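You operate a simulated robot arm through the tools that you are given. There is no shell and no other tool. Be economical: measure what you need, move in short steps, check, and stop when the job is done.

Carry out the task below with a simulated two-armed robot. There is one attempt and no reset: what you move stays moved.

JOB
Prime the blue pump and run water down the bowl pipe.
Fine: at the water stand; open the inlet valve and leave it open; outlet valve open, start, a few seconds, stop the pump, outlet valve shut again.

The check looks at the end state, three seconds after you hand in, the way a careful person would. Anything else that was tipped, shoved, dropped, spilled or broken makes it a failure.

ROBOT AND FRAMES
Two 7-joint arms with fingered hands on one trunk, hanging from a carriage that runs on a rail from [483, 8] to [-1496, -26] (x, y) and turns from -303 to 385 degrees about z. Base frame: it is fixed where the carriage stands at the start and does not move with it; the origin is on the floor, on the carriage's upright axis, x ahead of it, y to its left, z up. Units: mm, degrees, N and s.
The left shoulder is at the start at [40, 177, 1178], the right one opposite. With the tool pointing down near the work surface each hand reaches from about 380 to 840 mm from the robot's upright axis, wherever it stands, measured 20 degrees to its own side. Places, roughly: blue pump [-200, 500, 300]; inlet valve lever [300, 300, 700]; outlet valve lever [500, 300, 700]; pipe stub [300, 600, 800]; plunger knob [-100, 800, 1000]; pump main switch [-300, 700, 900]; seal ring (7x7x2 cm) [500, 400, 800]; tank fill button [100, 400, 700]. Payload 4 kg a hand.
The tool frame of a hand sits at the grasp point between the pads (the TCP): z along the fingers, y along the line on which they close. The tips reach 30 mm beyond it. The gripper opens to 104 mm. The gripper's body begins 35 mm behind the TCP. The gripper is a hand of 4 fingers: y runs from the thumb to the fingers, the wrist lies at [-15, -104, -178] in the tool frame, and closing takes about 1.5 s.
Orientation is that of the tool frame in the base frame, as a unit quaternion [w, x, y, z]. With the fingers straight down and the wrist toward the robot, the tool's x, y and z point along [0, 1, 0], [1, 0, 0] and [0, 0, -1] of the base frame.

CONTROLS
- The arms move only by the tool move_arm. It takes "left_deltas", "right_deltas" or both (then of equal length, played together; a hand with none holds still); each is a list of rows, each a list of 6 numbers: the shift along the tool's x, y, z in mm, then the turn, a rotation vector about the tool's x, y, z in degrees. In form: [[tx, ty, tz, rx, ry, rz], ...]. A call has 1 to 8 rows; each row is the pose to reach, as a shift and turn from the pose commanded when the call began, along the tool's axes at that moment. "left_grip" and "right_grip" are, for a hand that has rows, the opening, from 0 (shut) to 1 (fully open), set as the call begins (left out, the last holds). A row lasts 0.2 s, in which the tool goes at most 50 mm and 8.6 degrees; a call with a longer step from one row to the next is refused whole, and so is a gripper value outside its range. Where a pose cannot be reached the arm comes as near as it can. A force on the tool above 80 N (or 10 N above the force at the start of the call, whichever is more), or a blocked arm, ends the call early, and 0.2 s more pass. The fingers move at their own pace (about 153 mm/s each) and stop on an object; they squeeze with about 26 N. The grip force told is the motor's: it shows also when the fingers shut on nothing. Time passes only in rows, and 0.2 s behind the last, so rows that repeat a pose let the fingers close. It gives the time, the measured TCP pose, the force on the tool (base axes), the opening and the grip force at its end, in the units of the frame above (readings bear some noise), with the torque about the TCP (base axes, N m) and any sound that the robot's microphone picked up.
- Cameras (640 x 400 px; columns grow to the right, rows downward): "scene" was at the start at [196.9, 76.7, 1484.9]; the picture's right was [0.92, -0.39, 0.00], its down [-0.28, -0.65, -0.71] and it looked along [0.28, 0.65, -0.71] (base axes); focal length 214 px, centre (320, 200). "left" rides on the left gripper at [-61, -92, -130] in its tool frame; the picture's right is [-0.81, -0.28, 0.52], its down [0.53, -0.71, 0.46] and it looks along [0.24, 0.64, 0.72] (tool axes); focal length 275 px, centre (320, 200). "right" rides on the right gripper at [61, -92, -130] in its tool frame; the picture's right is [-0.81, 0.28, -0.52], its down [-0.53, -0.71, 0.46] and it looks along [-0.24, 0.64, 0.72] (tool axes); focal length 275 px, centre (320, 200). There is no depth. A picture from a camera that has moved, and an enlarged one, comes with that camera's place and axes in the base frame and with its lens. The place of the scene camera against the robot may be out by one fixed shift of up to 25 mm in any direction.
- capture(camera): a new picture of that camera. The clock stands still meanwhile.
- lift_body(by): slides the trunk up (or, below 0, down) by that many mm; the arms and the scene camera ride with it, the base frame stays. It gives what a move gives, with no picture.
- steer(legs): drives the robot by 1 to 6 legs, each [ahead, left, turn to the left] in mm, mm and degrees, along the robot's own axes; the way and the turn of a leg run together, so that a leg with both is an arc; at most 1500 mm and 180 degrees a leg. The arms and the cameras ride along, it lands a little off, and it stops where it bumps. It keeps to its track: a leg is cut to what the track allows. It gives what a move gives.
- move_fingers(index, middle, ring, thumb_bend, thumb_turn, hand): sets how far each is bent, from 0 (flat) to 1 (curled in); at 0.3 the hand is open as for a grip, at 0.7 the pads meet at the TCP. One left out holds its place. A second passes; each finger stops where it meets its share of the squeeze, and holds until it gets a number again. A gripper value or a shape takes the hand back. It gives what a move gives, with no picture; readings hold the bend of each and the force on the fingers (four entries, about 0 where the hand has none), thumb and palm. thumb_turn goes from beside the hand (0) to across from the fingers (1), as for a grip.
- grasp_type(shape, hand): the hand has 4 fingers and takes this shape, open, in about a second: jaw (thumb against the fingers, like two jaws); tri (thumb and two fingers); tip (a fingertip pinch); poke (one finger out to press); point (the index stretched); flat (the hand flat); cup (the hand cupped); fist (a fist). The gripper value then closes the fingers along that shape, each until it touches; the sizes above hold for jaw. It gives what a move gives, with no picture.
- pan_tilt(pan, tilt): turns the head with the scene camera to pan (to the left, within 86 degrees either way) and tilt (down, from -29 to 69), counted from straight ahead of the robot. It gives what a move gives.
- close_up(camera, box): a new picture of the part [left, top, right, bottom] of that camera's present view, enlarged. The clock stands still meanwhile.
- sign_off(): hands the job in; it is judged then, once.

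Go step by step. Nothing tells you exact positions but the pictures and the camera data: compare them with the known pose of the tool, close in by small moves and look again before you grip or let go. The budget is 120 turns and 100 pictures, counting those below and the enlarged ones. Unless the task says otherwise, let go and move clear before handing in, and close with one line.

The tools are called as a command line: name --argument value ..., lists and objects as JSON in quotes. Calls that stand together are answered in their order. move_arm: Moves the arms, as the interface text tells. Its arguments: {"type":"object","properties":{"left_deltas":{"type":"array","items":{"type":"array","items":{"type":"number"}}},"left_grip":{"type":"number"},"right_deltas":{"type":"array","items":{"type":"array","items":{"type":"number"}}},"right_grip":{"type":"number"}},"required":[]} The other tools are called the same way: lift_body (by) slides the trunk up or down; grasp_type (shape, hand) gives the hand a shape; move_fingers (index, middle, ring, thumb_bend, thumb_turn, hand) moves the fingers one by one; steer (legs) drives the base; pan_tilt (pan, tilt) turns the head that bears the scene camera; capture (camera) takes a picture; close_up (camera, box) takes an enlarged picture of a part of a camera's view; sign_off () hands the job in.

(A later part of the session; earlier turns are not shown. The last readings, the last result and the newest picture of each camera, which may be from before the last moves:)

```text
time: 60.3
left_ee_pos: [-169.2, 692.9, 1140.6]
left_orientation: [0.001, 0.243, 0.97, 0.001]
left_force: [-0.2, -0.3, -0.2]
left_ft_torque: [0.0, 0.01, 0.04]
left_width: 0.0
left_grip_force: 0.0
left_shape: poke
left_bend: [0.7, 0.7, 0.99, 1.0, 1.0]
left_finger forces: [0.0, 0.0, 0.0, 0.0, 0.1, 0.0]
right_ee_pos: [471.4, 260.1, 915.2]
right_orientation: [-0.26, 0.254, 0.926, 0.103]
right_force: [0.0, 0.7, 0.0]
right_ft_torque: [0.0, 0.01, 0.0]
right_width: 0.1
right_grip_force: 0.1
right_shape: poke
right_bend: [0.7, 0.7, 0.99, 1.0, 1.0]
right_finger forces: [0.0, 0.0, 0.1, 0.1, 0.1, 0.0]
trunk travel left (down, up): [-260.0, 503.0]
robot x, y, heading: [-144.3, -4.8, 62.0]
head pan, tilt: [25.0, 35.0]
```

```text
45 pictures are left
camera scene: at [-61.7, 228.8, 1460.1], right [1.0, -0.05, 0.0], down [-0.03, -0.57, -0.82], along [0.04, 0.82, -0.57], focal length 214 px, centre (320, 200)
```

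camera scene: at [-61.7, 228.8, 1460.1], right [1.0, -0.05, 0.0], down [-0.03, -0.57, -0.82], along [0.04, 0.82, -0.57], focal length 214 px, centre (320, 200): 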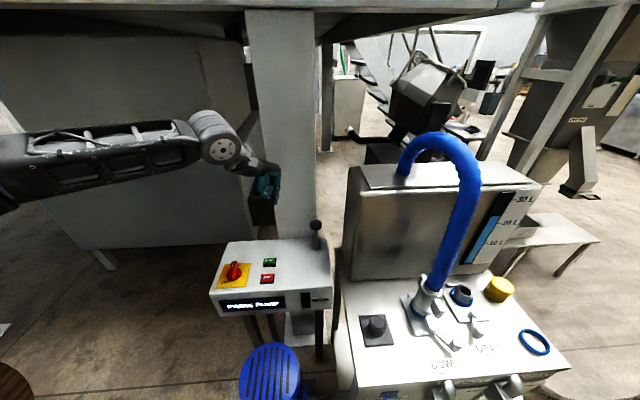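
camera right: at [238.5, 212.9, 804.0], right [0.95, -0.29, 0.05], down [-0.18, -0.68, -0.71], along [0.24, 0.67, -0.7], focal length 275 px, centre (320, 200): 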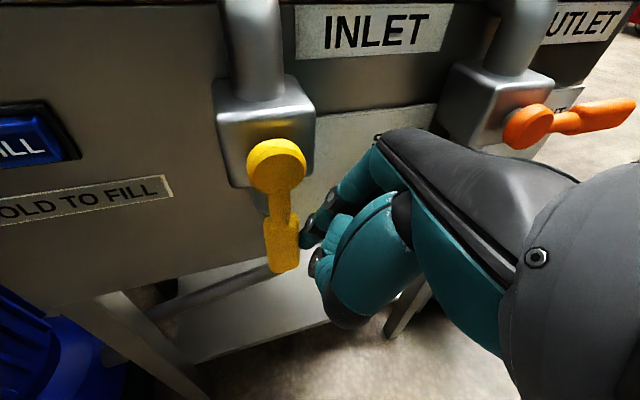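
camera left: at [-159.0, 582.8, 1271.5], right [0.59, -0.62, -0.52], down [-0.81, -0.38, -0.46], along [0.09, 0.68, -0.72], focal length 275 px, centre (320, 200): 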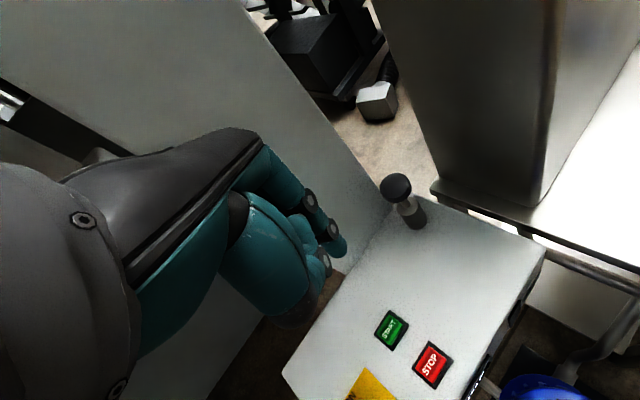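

Second step was slightly too long. I'll redo it in smaller steps, tilting the hand 20° so its bulk stays clear of the post behind.

move_arm --left_deltas '[[-12, 22, 10, -4, 0, 0], [-24, 44, 25, -8, 0, 0], [-36, 67, 45, -12, 0, 0], [-48, 90, 75, -16, 0, 0], [-58, 111, 100, -20, 0, 0], [-58, 111, 108, -20, 0, 0], [-58, 111, 108, -20, 0, 0]]'

capture --camera "left"

close_up --camera "scene" --box '[230, 150, 390, 290]'

```text
time: 61.9
left_ee_pos: [-67.0, 762.7, 1033.8]
left_orientation: [0.043, 0.24, 0.955, 0.168]
left_force: [1.1, 0.2, 0.2]
left_ft_torque: [0.02, 0.0, 0.04]
left_width: 0.0
left_grip_force: 0.0
left_shape: poke
left_bend: [0.7, 0.7, 0.99, 1.0, 1.0]
left_finger forces: [0.0, 0.0, 0.0, 0.0, 0.1, 0.1]
right_ee_pos: [471.3, 260.7, 914.8]
right_orientation: [-0.26, 0.254, 0.926, 0.102]
right_force: [0.3, 0.2, -1.3]
right_ft_torque: [-0.01, 0.0, 0.01]
right_width: 0.0
right_grip_force: 0.0
right_shape: poke
right_bend: [0.7, 0.7, 0.99, 1.0, 1.0]
right_finger forces: [0.0, 0.1, 0.0, 0.1, 0.0, 0.2]
trunk travel left (down, up): [-260.0, 503.0]
robot x, y, heading: [-147.6, -3.2, 61.6]
head pan, tilt: [25.0, 35.0]
```

```text
44 pictures are left
camera left: at [-74.9, 618.4, 1125.0], right [0.68, -0.45, -0.58], down [-0.71, -0.2, -0.67], along [0.19, 0.87, -0.46], focal length 275 px, centre (320, 200)
```

left: 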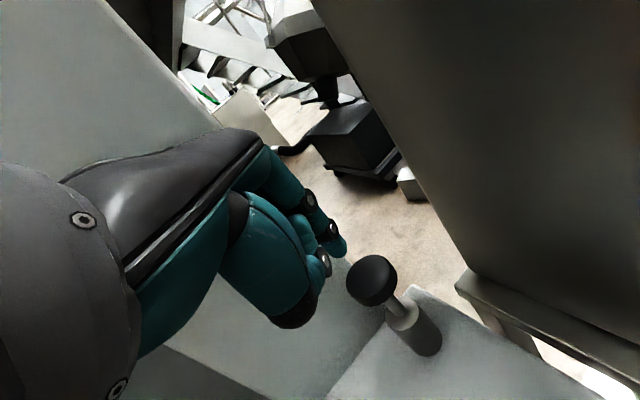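

```text
2.86 times, centred on (310, 220) of scene
camera zoom: at [-62.2, 228.6, 1460.0], right [1.0, -0.05, 0.0], down [-0.03, -0.57, -0.82], along [0.04, 0.82, -0.57], focal length 613 px, centre (349, 143)
```

zoom: 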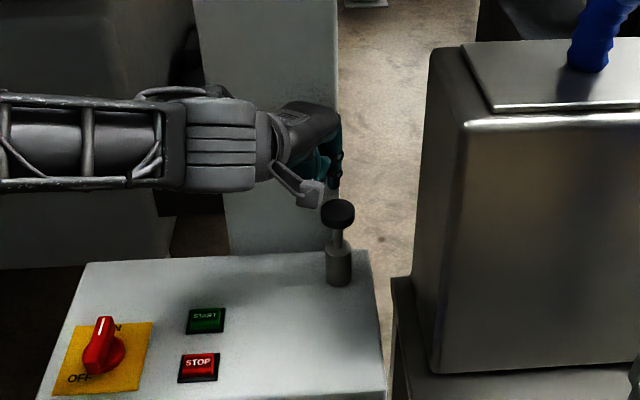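

The fingertip is right over the knob. Push the plunger straight down.

move_arm --left_deltas '[[0, -7, 19, 0, 0, 0], [0, -14, 38, 0, 0, 0], [0, -19, 52, 0, 0, 0], [0, -24, 66, 0, 0, 0], [0, -29, 80, 0, 0, 0], [0, -34, 94, 0, 0, 0]]'

close_up --camera "scene" --box '[200, 200, 360, 320]'

```text
time: 63.3
left_ee_pos: [-63.1, 768.0, 950.4]
left_orientation: [0.047, 0.239, 0.953, 0.179]
left_force: [-13.9, -23.0, 65.2]
left_ft_torque: [-0.52, -0.35, -0.09]
left_width: 0.1
left_grip_force: 0.1
left_shape: poke
left_bend: [0.7, 0.7, 0.99, 1.0, 1.0]
left_finger forces: [54.6, 19.1, 0.0, 0.0, 0.1, 0.0]
right_ee_pos: [467.0, 263.9, 915.8]
right_orientation: [-0.26, 0.253, 0.926, 0.104]
right_force: [0.0, 0.4, -0.1]
right_ft_torque: [0.04, 0.0, 0.03]
right_width: 0.1
right_grip_force: 0.1
right_shape: poke
right_bend: [0.7, 0.7, 0.99, 1.0, 1.0]
right_finger forces: [0.0, 0.0, 0.1, 0.0, 0.0, 0.0]
trunk travel left (down, up): [-260.0, 503.0]
robot x, y, heading: [-148.9, -2.9, 62.0]
head pan, tilt: [25.0, 35.0]
```

```text
3.33 times, centred on (280, 260) of scene
camera zoom: at [-63.8, 230.3, 1461.7], right [1.0, -0.05, 0.0], down [-0.03, -0.57, -0.82], along [0.04, 0.82, -0.57], focal length 715 px, centre (453, 0)
```

zoom: 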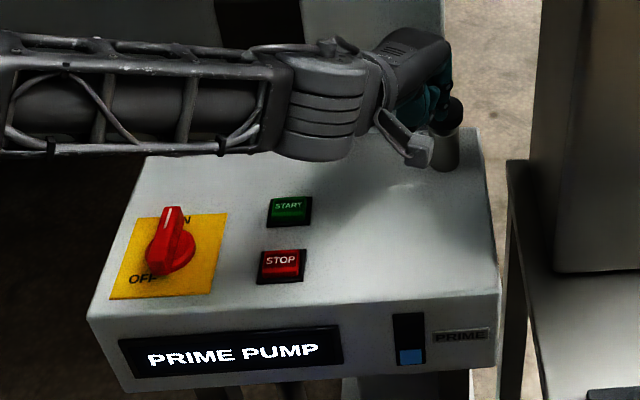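

The prime gauge rose by about a third. Lift and see whether the plunger springs back.

move_arm --left_deltas '[[0, 13, -36, 0, 0, 0], [0, 27, -75, 0, 0, 0], [0, 27, -75, 0, 0, 0]]'

close_up --camera "scene" --box '[200, 200, 360, 320]'

```text
time: 64.1
left_ee_pos: [-64.9, 758.0, 1011.6]
left_orientation: [0.043, 0.24, 0.955, 0.169]
left_force: [-0.2, -0.1, -0.5]
left_ft_torque: [0.0, -0.03, -0.02]
left_width: 0.1
left_grip_force: 0.1
left_shape: poke
left_bend: [0.7, 0.7, 0.99, 1.0, 1.0]
left_finger forces: [0.0, 0.1, 0.1, 0.0, 0.0, 0.0]
right_ee_pos: [470.9, 260.1, 914.1]
right_orientation: [-0.26, 0.254, 0.926, 0.104]
right_force: [-0.3, -1.1, 0.8]
right_ft_torque: [-0.01, -0.01, 0.01]
right_width: 0.0
right_grip_force: 0.0
right_shape: poke
right_bend: [0.7, 0.7, 0.99, 1.0, 1.0]
right_finger forces: [0.1, 0.0, 0.1, 0.2, 0.1, 0.0]
trunk travel left (down, up): [-260.0, 503.0]
robot x, y, heading: [-148.3, -0.9, 61.6]
head pan, tilt: [25.0, 35.0]
```

```text
3.33 times, centred on (280, 260) of scene
camera zoom: at [-62.1, 228.3, 1459.7], right [1.0, -0.05, 0.0], down [-0.03, -0.57, -0.82], along [0.04, 0.82, -0.57], focal length 715 px, centre (453, 0)
```

zoom: 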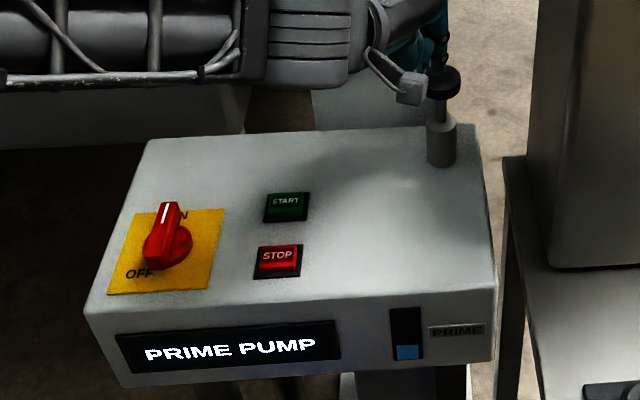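

It springs back. I'll do two more strokes.

move_arm --left_deltas '[[0, -9, 37, 0, 0, 0], [0, -20, 71, 0, 0, 0], [0, -8, 36, 0, 0, 0], [0, 4, 2, 0, 0, 0], [0, -9, 37, 0, 0, 0], [0, -20, 71, 0, 0, 0], [0, -8, 36, 0, 0, 0], [0, 4, 2, 0, 0, 0]]'

close_up --camera "scene" --box '[200, 200, 360, 320]'

```text
time: 65.9
left_ee_pos: [-67.2, 766.5, 1009.2]
left_orientation: [0.041, 0.239, 0.956, 0.167]
left_force: [-0.5, 0.7, -0.3]
left_ft_torque: [-0.02, 0.02, 0.04]
left_width: 0.0
left_grip_force: 0.2
left_shape: poke
left_bend: [0.7, 0.7, 0.99, 1.0, 1.0]
left_finger forces: [0.0, 0.0, 0.0, 0.0, 0.1, 0.1]
right_ee_pos: [470.7, 259.9, 913.0]
right_orientation: [-0.26, 0.253, 0.926, 0.103]
right_force: [0.2, 0.1, 0.6]
right_ft_torque: [0.02, -0.01, -0.01]
right_width: 0.0
right_grip_force: 0.0
right_shape: poke
right_bend: [0.7, 0.7, 0.99, 1.0, 1.0]
right_finger forces: [0.0, 0.0, 0.0, 0.1, 0.0, 0.0]
trunk travel left (down, up): [-260.0, 503.0]
robot x, y, heading: [-144.1, -3.3, 62.0]
head pan, tilt: [25.0, 35.0]
```

```text
3.33 times, centred on (280, 260) of scene
camera zoom: at [-62.2, 228.8, 1459.8], right [1.0, -0.05, 0.0], down [-0.03, -0.57, -0.82], along [0.04, 0.82, -0.57], focal length 715 px, centre (453, 0)
```

zoom: 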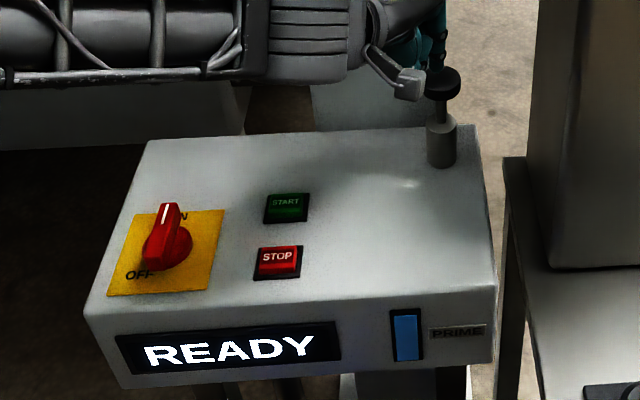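

Display: READY, gauge full. I'll lift the left hand above START, lower the trunk, and then work the outlet lever with the right hand.

move_arm --left_deltas '[[10, -6, -45, 0, 0, 0], [30, -17, -85, 0, 0, 0], [50, -29, -120, 0, 0, 0], [70, -41, -155, 0, 0, 0], [90, -53, -190, 0, 0, 0], [108, -63, -215, 0, 0, 0]]'

lift_body --by -250

pan_tilt --pan -20 --tilt 40

capture --camera "right"

capture --camera "left"

```text
time: 67.3
left_ee_pos: [-223.8, 702.2, 1189.2]
left_orientation: [0.042, 0.24, 0.955, 0.169]
left_force: [0.2, 0.4, 0.3]
left_ft_torque: [-0.03, -0.01, -0.01]
left_width: 0.0
left_grip_force: 0.1
left_shape: poke
left_bend: [0.7, 0.7, 0.99, 1.0, 1.0]
left_finger forces: [0.0, 0.0, 0.0, 0.0, 0.0, 0.0]
right_ee_pos: [468.9, 261.6, 914.6]
right_orientation: [-0.26, 0.254, 0.926, 0.103]
right_force: [-0.3, -0.4, 0.7]
right_ft_torque: [-0.01, -0.03, -0.04]
right_width: 0.1
right_grip_force: 0.0
right_shape: poke
right_bend: [0.7, 0.7, 0.99, 1.0, 1.0]
right_finger forces: [0.0, 0.0, 0.0, 0.1, 0.1, 0.0]
trunk travel left (down, up): [-260.0, 503.0]
robot x, y, heading: [-143.7, -0.5, 62.0]
head pan, tilt: [25.0, 35.0]
```

```text
time: 69.9
left_ee_pos: [-224.0, 702.7, 939.0]
left_orientation: [0.043, 0.239, 0.955, 0.169]
left_force: [0.5, 0.2, 0.1]
left_ft_torque: [-0.01, 0.03, -0.01]
left_width: 0.0
left_grip_force: 0.1
left_shape: poke
left_bend: [0.7, 0.7, 0.99, 1.0, 1.0]
left_finger forces: [0.0, 0.1, 0.0, 0.1, 0.1, 0.0]
right_ee_pos: [470.8, 259.9, 664.4]
right_orientation: [-0.259, 0.253, 0.926, 0.103]
right_force: [-0.4, 0.1, 0.9]
right_ft_torque: [-0.01, 0.01, -0.04]
right_width: 0.2
right_grip_force: 0.1
right_shape: poke
right_bend: [0.7, 0.7, 0.99, 1.0, 1.0]
right_finger forces: [0.0, 0.1, 0.0, 0.0, 0.1, 0.0]
trunk travel left (down, up): [-10.0, 753.0]
robot x, y, heading: [-147.3, -2.9, 61.8]
head pan, tilt: [25.0, 35.0]
```

```text
time: 71.0
left_ee_pos: [-223.7, 702.3, 939.9]
left_orientation: [0.042, 0.239, 0.955, 0.168]
left_force: [-0.2, -0.2, -0.1]
left_ft_torque: [0.0, 0.01, -0.01]
left_width: 0.0
left_grip_force: 0.1
left_shape: poke
left_bend: [0.7, 0.7, 0.99, 1.0, 1.0]
left_finger forces: [0.1, 0.1, 0.1, 0.0, 0.1, 0.1]
right_ee_pos: [469.7, 259.6, 663.8]
right_orientation: [-0.26, 0.254, 0.926, 0.103]
right_force: [-0.2, 0.2, -0.4]
right_ft_torque: [-0.01, 0.02, -0.04]
right_width: 0.1
right_grip_force: 0.1
right_shape: poke
right_bend: [0.7, 0.7, 0.99, 1.0, 1.0]
right_finger forces: [0.0, 0.0, 0.1, 0.1, 0.0, 0.0]
trunk travel left (down, up): [-10.0, 753.0]
robot x, y, heading: [-147.7, -3.4, 61.9]
head pan, tilt: [-20.0, 40.0]
```

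```text
39 pictures are left
camera right: at [434.4, 165.5, 801.1], right [0.96, -0.27, 0.02], down [-0.18, -0.68, -0.71], along [0.21, 0.68, -0.7], focal length 275 px, centre (320, 200)
```

right: 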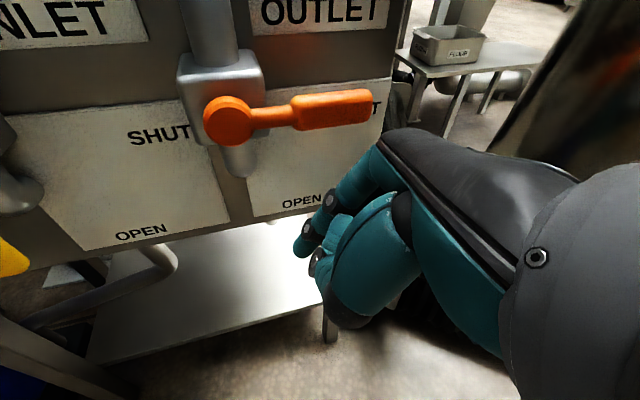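

```text
38 pictures are left
camera left: at [-231.3, 557.5, 1030.1], right [0.68, -0.45, -0.58], down [-0.71, -0.2, -0.67], along [0.19, 0.87, -0.46], focal length 275 px, centre (320, 200)
```

left: 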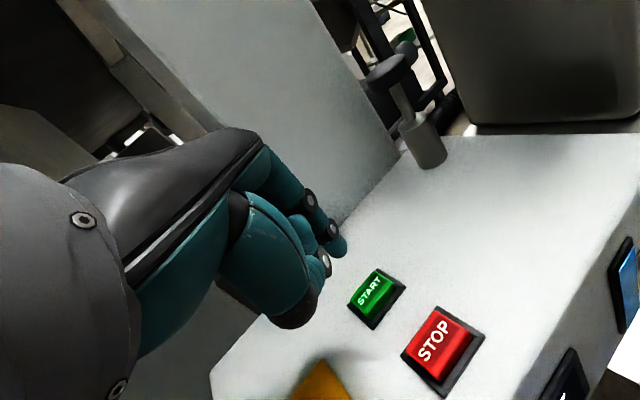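

The outlet pivot is at (424, 326, 718), 177 mm right of the inlet's. Same manoeuvre: up, over, then push down.

move_arm --right_deltas '[[7, 8, -31, 0, 0, 0], [14, 17, -61, 0, 0, 0], [18, 25, -88, 0, 0, 0], [22, 33, -115, 0, 0, 0], [33, 56, -107, 0, 0, 0], [44, 78, -98, 0, 0, 0], [44, 78, -98, 0, 0, 0]]'

capture --camera "right"

```text
time: 72.6
left_ee_pos: [-223.1, 701.0, 938.3]
left_orientation: [0.042, 0.239, 0.955, 0.169]
left_force: [0.1, -0.7, 0.4]
left_ft_torque: [0.01, -0.01, -0.04]
left_width: 0.1
left_grip_force: 0.0
left_shape: poke
left_bend: [0.7, 0.7, 0.99, 1.0, 1.0]
left_finger forces: [0.0, 0.0, 0.0, 0.0, 0.0, 0.0]
right_ee_pos: [520.8, 310.1, 772.3]
right_orientation: [-0.259, 0.255, 0.926, 0.102]
right_force: [-0.1, 0.3, 0.3]
right_ft_torque: [-0.03, -0.01, 0.01]
right_width: 0.0
right_grip_force: 0.1
right_shape: poke
right_bend: [0.7, 0.7, 0.99, 1.0, 1.0]
right_finger forces: [0.0, 0.0, 0.0, 0.1, 0.0, 0.0]
trunk travel left (down, up): [-10.0, 753.0]
robot x, y, heading: [-147.3, -2.5, 62.0]
head pan, tilt: [-20.0, 40.0]
```

```text
37 pictures are left
camera right: at [484.5, 216.5, 908.8], right [0.96, -0.27, 0.02], down [-0.18, -0.68, -0.71], along [0.21, 0.68, -0.7], focal length 275 px, centre (320, 200)
```

right: 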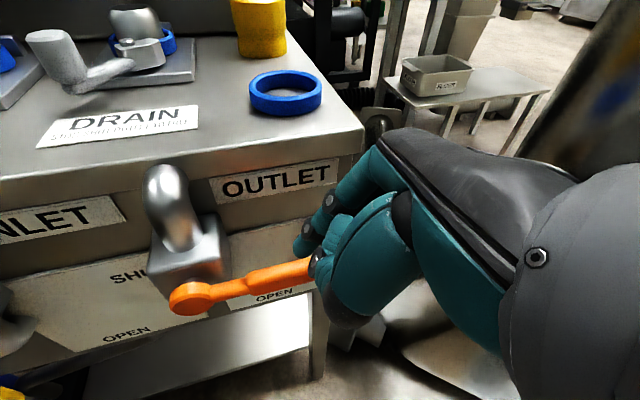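

move_arm --right_deltas '[[-8, 0, 18, 0, 0, 0], [-16, 0, 29, 0, 0, 0], [-24, 0, 40, 0, 0, 0], [-28, -4, 52, 0, 0, 0], [-32, -6, 64, 0, 0, 0], [-32, -11, 77, 0, 0, 0], [-32, -16, 89, 0, 0, 0]]'

move_arm --right_deltas '[[7.5, -11, 18, 0, 0, 0], [18, -21, 32, 0, 0, 0], [24, -25, 36, 0, 0, 0], [30, -30, 39.5, 0, 0, 0], [36, -34, 42, 0, 0, 0], [42, -38, 44, 0, 0, 0]]'

capture --camera "right"

```text
time: 74.2
left_ee_pos: [-224.5, 703.1, 938.7]
left_orientation: [0.043, 0.239, 0.955, 0.169]
left_force: [0.1, -0.3, -0.8]
left_ft_torque: [-0.01, 0.02, 0.03]
left_width: 0.0
left_grip_force: 0.1
left_shape: poke
left_bend: [0.7, 0.7, 0.99, 1.0, 1.0]
left_finger forces: [0.1, 0.1, 0.0, 0.1, 0.0, 0.0]
right_ee_pos: [494.2, 313.9, 681.9]
right_orientation: [-0.259, 0.254, 0.926, 0.102]
right_force: [0.4, -0.7, 0.7]
right_ft_torque: [0.01, -0.01, -0.05]
right_width: 0.0
right_grip_force: 0.0
right_shape: poke
right_bend: [0.7, 0.7, 0.99, 1.0, 1.0]
right_finger forces: [0.0, 0.0, 0.0, 0.0, 0.0, 0.0]
trunk travel left (down, up): [-10.0, 753.0]
robot x, y, heading: [-147.1, -3.7, 61.6]
head pan, tilt: [-20.0, 40.0]
```

```text
time: 75.6
left_ee_pos: [-211.0, 699.8, 936.4]
left_orientation: [0.047, 0.239, 0.955, 0.169]
left_force: [0.2, -0.2, 0.3]
left_ft_torque: [-0.02, -0.01, 0.02]
left_width: 0.0
left_grip_force: 0.0
left_shape: poke
left_bend: [0.7, 0.7, 0.99, 1.0, 1.0]
left_finger forces: [0.1, 0.0, 0.0, 0.0, 0.1, 0.0]
right_ee_pos: [452.0, 307.7, 666.7]
right_orientation: [-0.249, 0.261, 0.927, 0.102]
right_force: [49.1, -10.5, -13.0]
right_ft_torque: [-0.43, -1.17, -0.92]
right_width: 0.2
right_grip_force: 0.1
right_shape: poke
right_bend: [0.7, 0.7, 0.99, 1.0, 1.0]
right_finger forces: [48.9, 0.0, 0.0, 0.1, 0.0, 0.1]
trunk travel left (down, up): [-10.0, 753.0]
robot x, y, heading: [-145.3, -2.6, 61.7]
head pan, tilt: [-20.0, 40.0]
```

```text
36 pictures are left
camera right: at [411.5, 215.1, 803.5], right [0.96, -0.28, 0.04], down [-0.17, -0.69, -0.71], along [0.23, 0.67, -0.71], focal length 275 px, centre (320, 200)
```

right: 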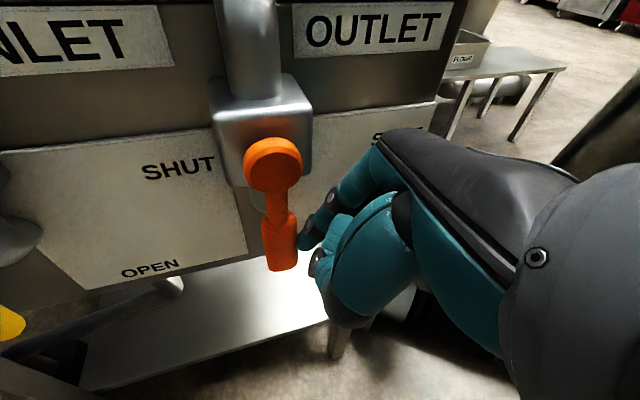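

Outlet is open. I'll release the right hand, and read the display before starting.

move_arm --right_deltas '[[-36, 26, -21, 0, 0, 0], [-45, 5, -28, 0, 0, 0], [-54, -10, -34, 0, 0, 0], [-62, -25, -40, 0, 0, 0]]'

pan_tilt --pan 20 --tilt 40

capture --camera "scene"

capture --camera "left"

```text
time: 76.6
left_ee_pos: [-223.9, 702.6, 938.4]
left_orientation: [0.042, 0.239, 0.955, 0.169]
left_force: [0.1, -0.6, -1.1]
left_ft_torque: [-0.02, 0.0, -0.01]
left_width: 0.0
left_grip_force: 0.2
left_shape: poke
left_bend: [0.7, 0.7, 0.99, 1.0, 1.0]
left_finger forces: [0.0, 0.0, 0.0, 0.0, 0.0, 0.0]
right_ee_pos: [470.4, 265.8, 662.9]
right_orientation: [-0.264, 0.245, 0.927, 0.103]
right_force: [1.1, -0.2, 0.4]
right_ft_torque: [-0.01, -0.03, -0.01]
right_width: 0.2
right_grip_force: 0.1
right_shape: poke
right_bend: [0.7, 0.7, 0.99, 1.0, 1.0]
right_finger forces: [0.0, 0.0, 0.0, 0.0, 0.0, 0.0]
right hand out of reach, approached as far as the arm can: row 4
trunk travel left (down, up): [-10.0, 753.0]
robot x, y, heading: [-145.2, -5.2, 61.8]
head pan, tilt: [-20.0, 40.0]
```

```text
time: 77.7
left_ee_pos: [-223.3, 701.7, 938.1]
left_orientation: [0.042, 0.239, 0.955, 0.169]
left_force: [-0.9, 0.6, 0.3]
left_ft_torque: [-0.01, 0.01, -0.01]
left_width: 0.0
left_grip_force: 0.0
left_shape: poke
left_bend: [0.7, 0.7, 0.99, 1.0, 1.0]
left_finger forces: [0.0, 0.0, 0.0, 0.0, 0.1, 0.0]
right_ee_pos: [471.9, 265.3, 662.5]
right_orientation: [-0.263, 0.246, 0.927, 0.102]
right_force: [0.1, 0.4, -0.3]
right_ft_torque: [0.02, 0.0, -0.01]
right_width: 0.1
right_grip_force: 0.2
right_shape: poke
right_bend: [0.7, 0.7, 0.99, 1.0, 1.0]
right_finger forces: [0.1, 0.0, 0.0, 0.1, 0.0, 0.0]
trunk travel left (down, up): [-10.0, 753.0]
robot x, y, heading: [-150.5, -2.4, 61.9]
head pan, tilt: [20.0, 40.0]
```

```text
35 pictures are left
camera scene: at [-55.1, 224.7, 1202.4], right [0.99, -0.14, 0.0], down [-0.09, -0.64, -0.77], along [0.11, 0.76, -0.64], focal length 214 px, centre (320, 200)
```

scene: 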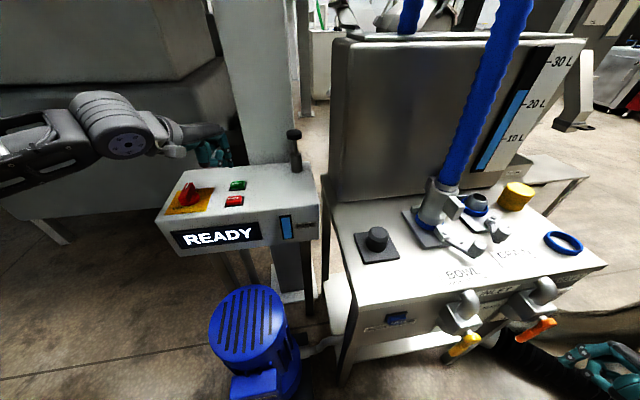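

```text
34 pictures are left
camera left: at [-231.3, 557.4, 1030.1], right [0.68, -0.45, -0.58], down [-0.71, -0.2, -0.67], along [0.19, 0.87, -0.46], focal length 275 px, centre (320, 200)
```

left: 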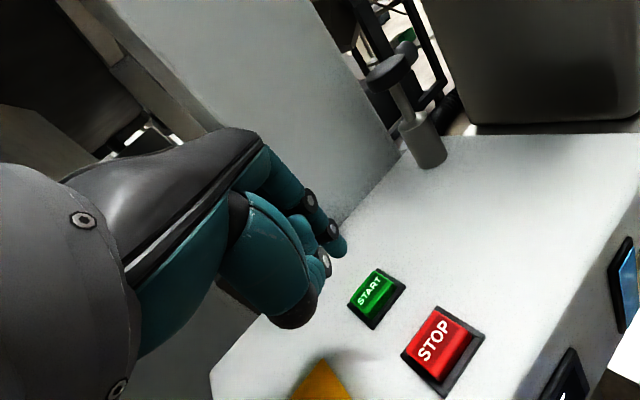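

Display still READY; both levers down. Before starting, one close look at the hose coupling and clamp.

close_up --camera "scene" --box '[390, 160, 530, 270]'

```text
3.64 times, centred on (460, 215) of scene
camera zoom: at [-55.1, 224.7, 1202.4], right [0.99, -0.14, 0.0], down [-0.09, -0.64, -0.77], along [0.11, 0.76, -0.64], focal length 780 px, centre (-189, 146)
```

zoom: 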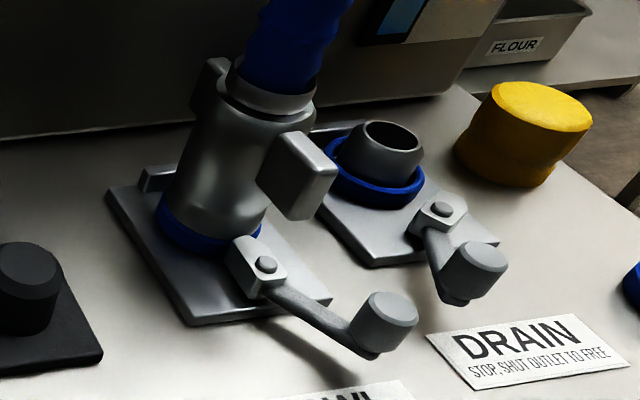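

The bowl clamp's tongue points onto the collar and the seal is in place, so the hose is clamped. Press START.

move_arm --left_deltas '[[4.5, -6, 22, 0, 0, 0], [4.5, -13, 43, 0, 0, 0], [4.5, -17, 54, 0, 0, 0], [4.5, -19, 60, 0, 0, 0], [4.5, -19, 60, 0, 0, 0], [4.5, -9, 30, 0, 0, 0]]'

capture --camera "scene"

```text
time: 79.1
left_ee_pos: [-225.8, 707.9, 906.7]
left_orientation: [0.042, 0.239, 0.956, 0.168]
left_force: [-0.3, 0.0, 0.0]
left_ft_torque: [0.02, -0.03, -0.01]
left_width: 0.0
left_grip_force: 0.0
left_shape: poke
left_bend: [0.7, 0.7, 0.99, 1.0, 1.0]
left_finger forces: [0.0, 0.0, 0.0, 0.0, 0.1, 0.0]
right_ee_pos: [471.6, 267.2, 662.3]
right_orientation: [-0.263, 0.244, 0.928, 0.101]
right_force: [0.0, 1.8, 0.5]
right_ft_torque: [-0.02, -0.02, 0.0]
right_width: 0.1
right_grip_force: 0.0
right_shape: poke
right_bend: [0.7, 0.7, 0.99, 1.0, 1.0]
right_finger forces: [0.0, 0.1, 0.0, 0.1, 0.0, 0.0]
trunk travel left (down, up): [-10.0, 753.0]
robot x, y, heading: [-146.4, -2.6, 62.0]
head pan, tilt: [20.0, 40.0]
heard: click
```

```text
32 pictures are left
camera scene: at [-55.3, 225.0, 1202.3], right [0.99, -0.14, 0.0], down [-0.09, -0.64, -0.77], along [0.11, 0.76, -0.64], focal length 214 px, centre (320, 200)
```

scene: 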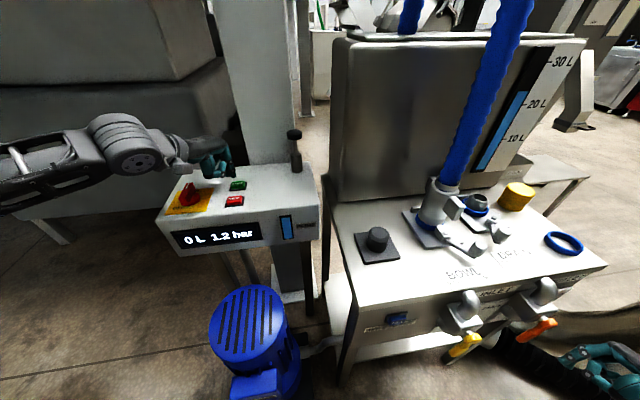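

The pump is running (0 L, 1.2 bar). Shift the left fingertip over STOP while the water runs.

move_arm --left_deltas '[[-15, -23, -8, 0, 0, 0], [-30, -47, -17, 0, 0, 0], [-30, -47, -17, 0, 0, 0], [-30, -47, -17, 0, 0, 0], [-30, -47, -17, 0, 0, 0]]'

capture --camera "left"

close_up --camera "scene" --box '[150, 160, 330, 270]'

```text
time: 80.3
left_ee_pos: [-223.0, 648.9, 906.2]
left_orientation: [0.042, 0.239, 0.955, 0.168]
left_force: [0.0, -0.3, -0.9]
left_ft_torque: [0.02, -0.02, -0.02]
left_width: 0.1
left_grip_force: 0.0
left_shape: poke
left_bend: [0.7, 0.7, 0.99, 1.0, 1.0]
left_finger forces: [0.0, 0.0, 0.0, 0.1, 0.0, 0.1]
right_ee_pos: [470.5, 265.7, 663.1]
right_orientation: [-0.263, 0.245, 0.927, 0.102]
right_force: [0.2, 0.3, 0.5]
right_ft_torque: [0.03, 0.02, 0.01]
right_width: 0.0
right_grip_force: 0.1
right_shape: poke
right_bend: [0.7, 0.7, 0.99, 1.0, 1.0]
right_finger forces: [0.1, 0.1, 0.1, 0.0, 0.1, 0.1]
trunk travel left (down, up): [-10.0, 753.0]
robot x, y, heading: [-147.1, -6.1, 61.9]
head pan, tilt: [20.0, 40.0]
```

```text
31 pictures are left
camera left: at [-231.4, 504.5, 997.4], right [0.68, -0.45, -0.58], down [-0.71, -0.2, -0.67], along [0.19, 0.87, -0.46], focal length 275 px, centre (320, 200)
```

left: 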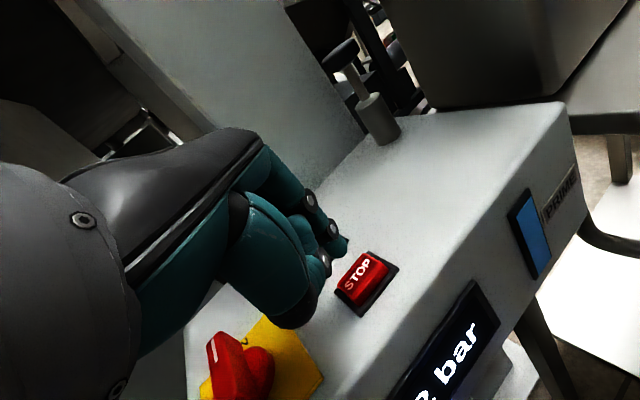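

```text
3.56 times, centred on (240, 215) of scene
camera zoom: at [-55.1, 224.9, 1202.4], right [0.99, -0.14, 0.0], down [-0.09, -0.64, -0.77], along [0.11, 0.76, -0.64], focal length 763 px, centre (604, 147)
```

zoom: 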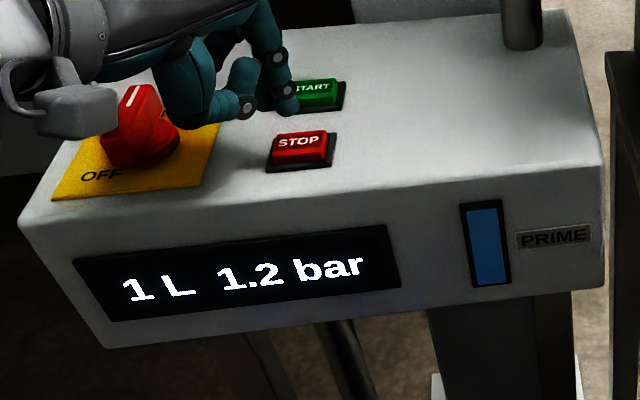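

Display shows 1 L at 1.2 bar with the coupling dry. I let it run a little longer, then press STOP.

move_arm --left_deltas '[[-3, -5, -2, 0, 0, 0], [-3, -5, -2, 0, 0, 0], [-3, -5, -2, 0, 0, 0], [-3, -5, -2, 0, 0, 0], [-3, -5, -2, 0, 0, 0], [-3, -5, -2, 0, 0, 0]]'

move_arm --left_deltas '[[0, -4, 11, 0, 0, 0], [0, -8, 23, 0, 0, 0], [0, -11, 31, 0, 0, 0], [0, -12, 34, 0, 0, 0], [0, -12, 34, 0, 0, 0], [0, 4, -10, 0, 0, 0], [0, 14, -40, 0, 0, 0]]'

capture --camera "scene"

```text
time: 81.7
left_ee_pos: [-223.1, 641.8, 906.9]
left_orientation: [0.042, 0.239, 0.955, 0.168]
left_force: [0.0, 0.2, 0.5]
left_ft_torque: [0.02, 0.01, -0.02]
left_width: 0.0
left_grip_force: 0.0
left_shape: poke
left_bend: [0.7, 0.7, 0.99, 1.0, 1.0]
left_finger forces: [0.1, 0.0, 0.0, 0.1, 0.1, 0.0]
right_ee_pos: [470.7, 265.2, 661.4]
right_orientation: [-0.263, 0.244, 0.928, 0.101]
right_force: [0.4, 0.8, 0.2]
right_ft_torque: [-0.01, 0.0, 0.01]
right_width: 0.2
right_grip_force: 0.1
right_shape: poke
right_bend: [0.7, 0.7, 0.99, 1.0, 1.0]
right_finger forces: [0.0, 0.0, 0.0, 0.1, 0.0, 0.0]
trunk travel left (down, up): [-10.0, 753.0]
robot x, y, heading: [-147.8, -4.4, 61.8]
head pan, tilt: [20.0, 40.0]
```

```text
time: 83.3
left_ee_pos: [-223.7, 643.8, 952.0]
left_orientation: [0.042, 0.239, 0.955, 0.168]
left_force: [-0.3, -0.9, 0.6]
left_ft_torque: [-0.02, -0.01, 0.02]
left_width: 0.0
left_grip_force: 0.1
left_shape: poke
left_bend: [0.7, 0.7, 0.99, 1.0, 1.0]
left_finger forces: [0.0, 0.1, 0.1, 0.1, 0.0, 0.0]
right_ee_pos: [470.3, 265.3, 662.9]
right_orientation: [-0.263, 0.245, 0.928, 0.102]
right_force: [-0.3, -0.1, -0.2]
right_ft_torque: [0.01, -0.02, -0.03]
right_width: 0.0
right_grip_force: 0.0
right_shape: poke
right_bend: [0.7, 0.7, 0.99, 1.0, 1.0]
right_finger forces: [0.0, 0.0, 0.0, 0.0, 0.0, 0.0]
trunk travel left (down, up): [-10.0, 753.0]
robot x, y, heading: [-151.1, 0.2, 61.7]
head pan, tilt: [20.0, 40.0]
heard: click
```

```text
29 pictures are left
camera scene: at [-55.2, 225.0, 1202.3], right [0.99, -0.14, 0.0], down [-0.09, -0.64, -0.77], along [0.11, 0.76, -0.64], focal length 214 px, centre (320, 200)
```

scene: 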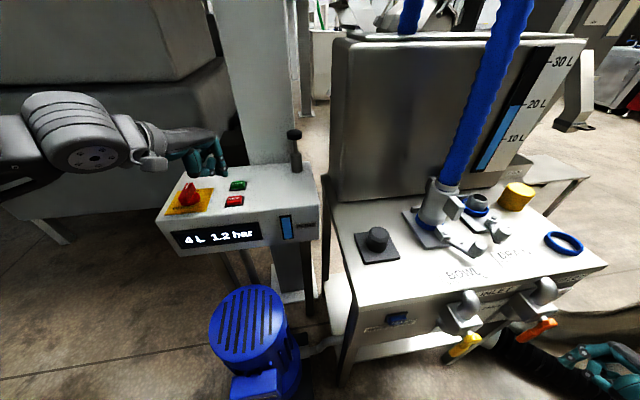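

A click was heard; the display reads 4 L. I'll change the right hand to "point" (a second passes) and check that it has stopped.

grasp_type --hand "right" --shape "point"

close_up --camera "scene" --box '[150, 160, 330, 270]'

capture --camera "right"

```text
time: 84.2
left_ee_pos: [-223.9, 642.8, 951.4]
left_orientation: [0.042, 0.239, 0.955, 0.169]
left_force: [0.5, 0.6, -0.9]
left_ft_torque: [0.02, -0.01, 0.0]
left_width: 0.1
left_grip_force: 0.1
left_shape: poke
left_bend: [0.7, 0.7, 0.99, 1.0, 1.0]
left_finger forces: [0.0, 0.0, 0.1, 0.1, 0.0, 0.0]
right_ee_pos: [471.1, 266.1, 662.7]
right_orientation: [-0.263, 0.246, 0.928, 0.101]
right_force: [-0.3, -0.6, 0.0]
right_ft_torque: [-0.04, 0.02, -0.01]
right_width: 0.2
right_grip_force: 0.0
right_shape: point
right_bend: [0.2, 1.0, 1.0, 0.98, 0.88]
right_finger forces: [0.1, 0.1, 0.1, 0.1, 0.0, 0.0]
trunk travel left (down, up): [-10.0, 753.0]
robot x, y, heading: [-147.7, -2.2, 62.0]
head pan, tilt: [20.0, 40.0]
```

```text
3.56 times, centred on (240, 215) of scene
camera zoom: at [-55.1, 224.9, 1202.4], right [0.99, -0.14, 0.0], down [-0.09, -0.64, -0.77], along [0.11, 0.76, -0.64], focal length 763 px, centre (604, 147)
```

zoom: 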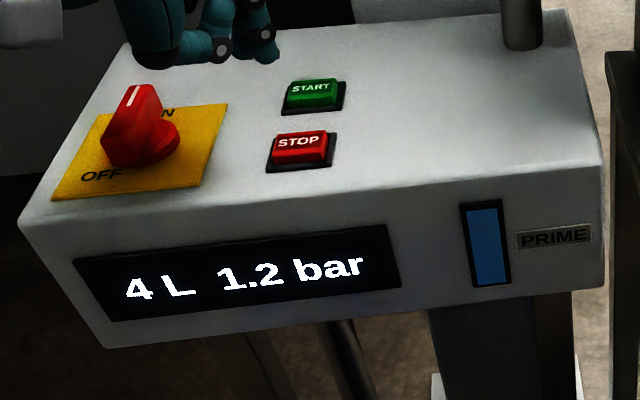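

```text
27 pictures are left
camera right: at [437.9, 170.3, 800.0], right [0.97, -0.25, 0.02], down [-0.17, -0.68, -0.71], along [0.19, 0.69, -0.7], focal length 275 px, centre (320, 200)
```

right: 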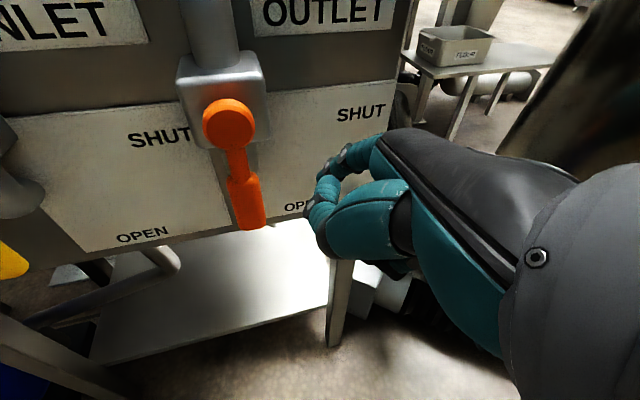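

close_up --camera "right" --box '[280, 110, 440, 270]'

pan_tilt --pan -25 --tilt 40

capture --camera "scene"

```text
2.50 times, centred on (360, 190) of right
camera zoom: at [437.9, 170.3, 800.0], right [0.97, -0.25, 0.02], down [-0.17, -0.68, -0.71], along [0.19, 0.69, -0.7], focal length 688 px, centre (220, 225)
```

zoom: 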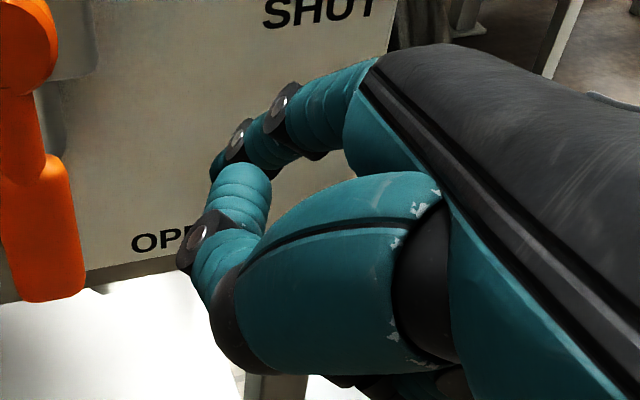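

```text
time: 85.3
left_ee_pos: [-222.1, 643.6, 950.7]
left_orientation: [0.042, 0.238, 0.956, 0.169]
left_force: [-0.3, -0.4, -1.0]
left_ft_torque: [-0.02, 0.03, -0.01]
left_width: 0.0
left_grip_force: 0.1
left_shape: poke
left_bend: [0.7, 0.7, 0.99, 1.0, 1.0]
left_finger forces: [0.0, 0.1, 0.1, 0.1, 0.1, 0.0]
right_ee_pos: [471.7, 265.6, 662.6]
right_orientation: [-0.263, 0.245, 0.927, 0.102]
right_force: [0.5, 0.0, 0.1]
right_ft_torque: [0.01, 0.02, 0.0]
right_width: 0.0
right_grip_force: 0.1
right_shape: point
right_bend: [0.2, 1.0, 1.0, 0.98, 0.88]
right_finger forces: [0.1, 0.0, 0.0, 0.0, 0.1, 0.1]
trunk travel left (down, up): [-10.0, 753.0]
robot x, y, heading: [-147.6, -1.7, 61.6]
head pan, tilt: [-25.0, 40.0]
```

```text
25 pictures are left
camera scene: at [0.9, 191.7, 1202.4], right [0.6, -0.8, 0.0], down [-0.51, -0.39, -0.77], along [0.61, 0.46, -0.64], focal length 214 px, centre (320, 200)
```

scene: 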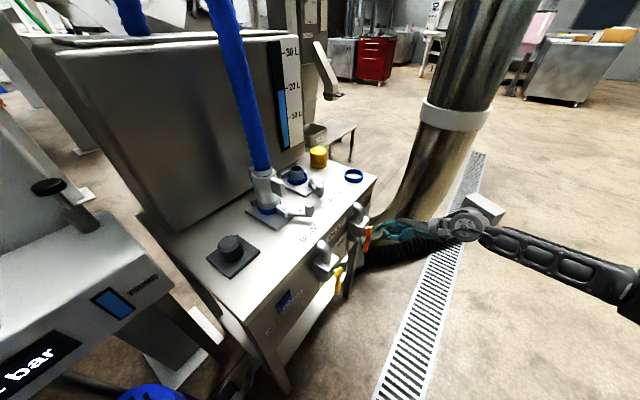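

The index finger now points forward-down, good for lifting the lever. I'll make a fist to pass in front of the lever, lift the left hand clear, and shift the carriage 70 mm left.

grasp_type --hand "right" --shape "fist"

move_arm --left_deltas '[[0, 12, -40, 0, 0, 0], [0, 20, -80, 0, 0, 0], [0, 15, -110, 0, 0, 0]]'

steer --legs '[[-38, 71, 0]]'

capture --camera "right"

```text
time: 86.2
left_ee_pos: [-224.1, 643.0, 951.6]
left_orientation: [0.042, 0.239, 0.955, 0.169]
left_force: [0.1, 0.8, 0.1]
left_ft_torque: [0.03, 0.01, -0.01]
left_width: 0.0
left_grip_force: 0.0
left_shape: poke
left_bend: [0.7, 0.7, 0.99, 1.0, 1.0]
left_finger forces: [0.1, 0.0, 0.0, 0.0, 0.0, 0.0]
right_ee_pos: [472.0, 265.7, 664.3]
right_orientation: [-0.264, 0.244, 0.928, 0.102]
right_force: [0.9, -0.1, -0.3]
right_ft_torque: [0.0, 0.01, 0.02]
right_width: 0.0
right_grip_force: 0.1
right_shape: fist
right_bend: [1.0, 1.0, 1.0, 0.86, 0.85]
right_finger forces: [0.0, 0.1, 0.0, 0.0, 0.1, 0.0]
trunk travel left (down, up): [-10.0, 753.0]
robot x, y, heading: [-149.9, -8.7, 61.9]
head pan, tilt: [-25.0, 40.0]
```

```text
time: 87.0
left_ee_pos: [-234.8, 623.2, 1057.4]
left_orientation: [0.043, 0.24, 0.955, 0.168]
left_force: [-0.6, 0.1, -0.2]
left_ft_torque: [-0.03, -0.02, 0.01]
left_width: 0.2
left_grip_force: 0.0
left_shape: poke
left_bend: [0.7, 0.7, 0.99, 1.0, 1.0]
left_finger forces: [0.0, 0.0, 0.0, 0.0, 0.0, 0.1]
right_ee_pos: [471.2, 265.1, 663.4]
right_orientation: [-0.264, 0.245, 0.927, 0.101]
right_force: [0.7, 0.3, -0.4]
right_ft_torque: [-0.03, -0.01, 0.01]
right_width: 0.3
right_grip_force: 0.1
right_shape: fist
right_bend: [1.0, 1.0, 1.0, 0.86, 0.85]
right_finger forces: [0.0, 0.1, 0.0, 0.1, 0.0, 0.0]
trunk travel left (down, up): [-10.0, 753.0]
robot x, y, heading: [-146.4, -4.0, 61.9]
head pan, tilt: [-25.0, 40.0]
```

```text
time: 88.1
left_ee_pos: [-315.0, 622.1, 1057.3]
left_orientation: [0.042, 0.239, 0.955, 0.169]
left_force: [-0.2, -0.2, 0.5]
left_ft_torque: [-0.02, 0.01, 0.01]
left_width: 0.1
left_grip_force: 0.0
left_shape: poke
left_bend: [0.7, 0.7, 0.99, 1.0, 1.0]
left_finger forces: [0.0, 0.0, 0.0, 0.0, 0.0, 0.0]
right_ee_pos: [391.5, 264.2, 662.7]
right_orientation: [-0.263, 0.245, 0.928, 0.102]
right_force: [-0.9, -0.4, -1.0]
right_ft_torque: [-0.01, 0.02, -0.05]
right_width: 0.3
right_grip_force: 0.0
right_shape: fist
right_bend: [1.0, 1.0, 1.0, 0.86, 0.85]
right_finger forces: [0.1, 0.0, 0.0, 0.1, 0.1, 0.1]
trunk travel left (down, up): [-10.0, 753.0]
robot x, y, heading: [-230.6, -0.7, 62.0]
head pan, tilt: [-25.0, 40.0]
```

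```text
24 pictures are left
camera right: at [357.7, 168.9, 800.2], right [0.97, -0.25, 0.02], down [-0.17, -0.68, -0.71], along [0.19, 0.69, -0.7], focal length 275 px, centre (320, 200)
```

right: 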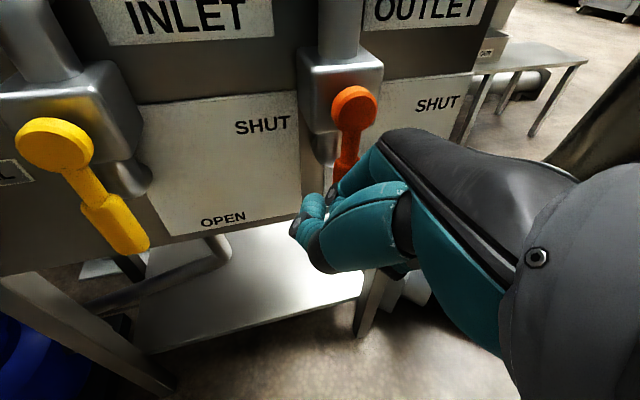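

Inlet lever still down. Move slightly left/down and extend the index so it lands on the left side of the outlet lever.

move_arm --right_deltas '[[1, -4, 22, 0, 0, 0], [1, -4, 22, 0, 0, 0]]'

grasp_type --hand "right" --shape "point"

capture --camera "right"

close_up --camera "scene" --box '[290, 190, 420, 290]'

```text
time: 88.7
left_ee_pos: [-316.7, 621.2, 1058.6]
left_orientation: [0.042, 0.239, 0.955, 0.169]
left_force: [0.7, -0.9, -0.1]
left_ft_torque: [0.01, 0.0, 0.02]
left_width: 0.2
left_grip_force: 0.1
left_shape: poke
left_bend: [0.7, 0.7, 0.99, 1.0, 1.0]
left_finger forces: [0.0, 0.0, 0.0, 0.0, 0.1, 0.0]
right_ee_pos: [377.7, 269.3, 645.2]
right_orientation: [-0.263, 0.246, 0.927, 0.102]
right_force: [0.3, -0.5, -0.2]
right_ft_torque: [0.01, 0.04, -0.01]
right_width: 0.0
right_grip_force: 0.0
right_shape: fist
right_bend: [1.0, 1.0, 1.0, 0.86, 0.85]
right_finger forces: [0.0, 0.0, 0.0, 0.0, 0.1, 0.0]
trunk travel left (down, up): [-10.0, 753.0]
robot x, y, heading: [-226.3, -5.0, 61.9]
head pan, tilt: [-25.0, 40.0]
```

```text
time: 89.6
left_ee_pos: [-315.9, 622.3, 1058.3]
left_orientation: [0.042, 0.239, 0.955, 0.169]
left_force: [0.3, 0.1, 0.0]
left_ft_torque: [0.0, -0.02, 0.01]
left_width: 0.0
left_grip_force: 0.0
left_shape: poke
left_bend: [0.7, 0.7, 0.99, 1.0, 1.0]
left_finger forces: [0.0, 0.0, 0.0, 0.1, 0.0, 0.1]
right_ee_pos: [377.8, 270.0, 647.2]
right_orientation: [-0.263, 0.244, 0.928, 0.102]
right_force: [-0.1, 0.2, 0.5]
right_ft_torque: [0.02, 0.01, 0.03]
right_width: 95.8
right_grip_force: 0.1
right_shape: point
right_bend: [0.2, 1.0, 1.0, 0.98, 0.87]
right_finger forces: [0.0, 0.1, 0.0, 0.0, 0.0, 0.0]
trunk travel left (down, up): [-10.0, 753.0]
robot x, y, heading: [-224.9, -4.4, 61.8]
head pan, tilt: [-25.0, 40.0]
```

```text
23 pictures are left
camera right: at [344.9, 173.8, 782.4], right [0.97, -0.25, 0.02], down [-0.17, -0.68, -0.71], along [0.19, 0.69, -0.7], focal length 275 px, centre (320, 200)
```

right: 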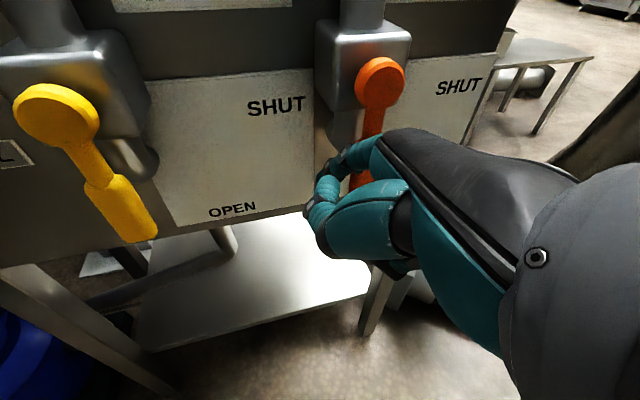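

```text
4.00 times, centred on (355, 240) of scene
camera zoom: at [-79.6, 190.3, 1202.4], right [0.6, -0.8, 0.0], down [-0.51, -0.39, -0.77], along [0.61, 0.46, -0.64], focal length 858 px, centre (180, 40)
```

zoom: 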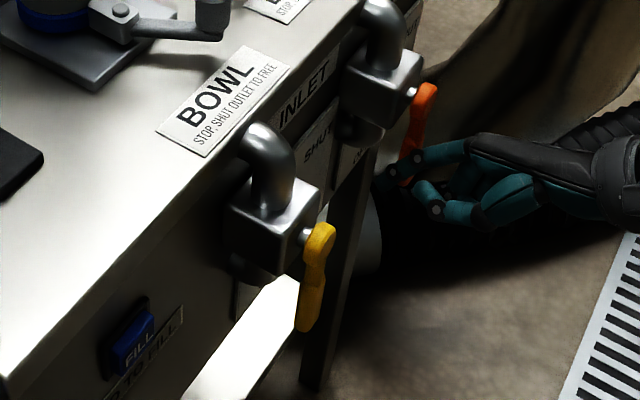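

The index lies along the left side of the orange lever, as wanted. Swing it right, halfway first.

move_arm --right_deltas '[[-9, 7, 0.5, 0, 0, 0], [-18, 14, 1, 0, 0, 0], [-27, 20, -4, 0, 0, 0], [-37, 26, -8, 0, 0, 0], [-51, 38, -24, 0, 0, 0], [-55, 44, -34, 0, 0, 0]]'

capture --camera "right"

close_up --camera "scene" --box '[310, 190, 440, 290]'

```text
time: 91.0
left_ee_pos: [-316.0, 620.9, 1057.4]
left_orientation: [0.043, 0.239, 0.955, 0.168]
left_force: [0.9, 0.0, 0.0]
left_ft_torque: [-0.04, -0.01, 0.03]
left_width: 0.0
left_grip_force: 0.0
left_shape: poke
left_bend: [0.7, 0.7, 0.99, 1.0, 1.0]
left_finger forces: [0.0, 0.0, 0.0, 0.1, 0.0, 0.0]
right_ee_pos: [423.8, 271.9, 634.3]
right_orientation: [-0.263, 0.245, 0.927, 0.102]
right_force: [-0.6, -2.2, -0.8]
right_ft_torque: [0.06, 0.0, -0.03]
right_width: 95.9
right_grip_force: 0.0
right_shape: point
right_bend: [0.2, 1.0, 1.0, 0.98, 0.88]
right_finger forces: [2.2, 0.1, 0.0, 0.0, 0.1, 0.1]
right hand out of reach, approached as far as the arm can: row 5, 6
trunk travel left (down, up): [-10.0, 753.0]
robot x, y, heading: [-223.8, -3.4, 61.9]
head pan, tilt: [-25.0, 40.0]
```

```text
21 pictures are left
camera right: at [390.3, 176.5, 771.0], right [0.97, -0.25, 0.02], down [-0.17, -0.68, -0.71], along [0.19, 0.69, -0.7], focal length 275 px, centre (320, 200)
```

right: 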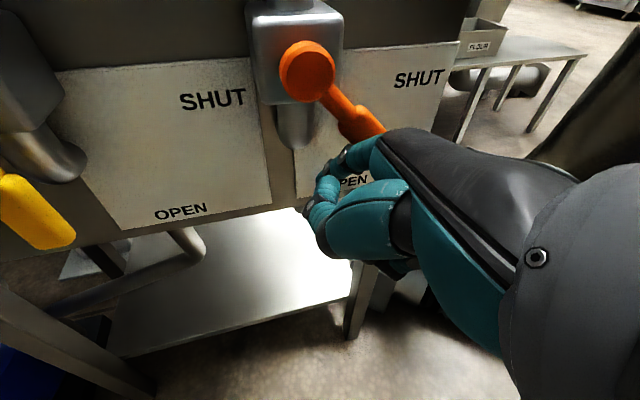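

```text
4.00 times, centred on (375, 240) of scene
camera zoom: at [-79.7, 189.9, 1202.3], right [0.6, -0.8, 0.0], down [-0.51, -0.39, -0.77], along [0.61, 0.46, -0.64], focal length 858 px, centre (100, 40)
```

zoom: 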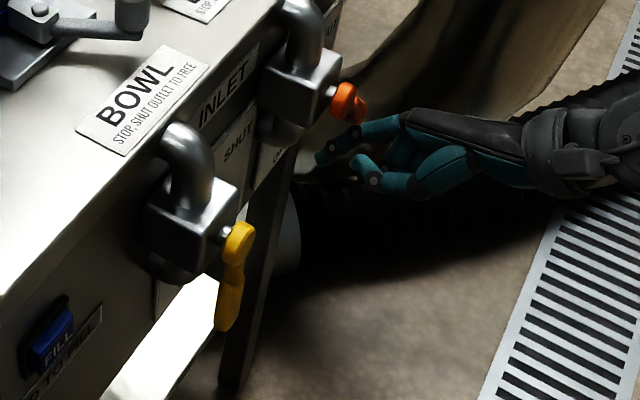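

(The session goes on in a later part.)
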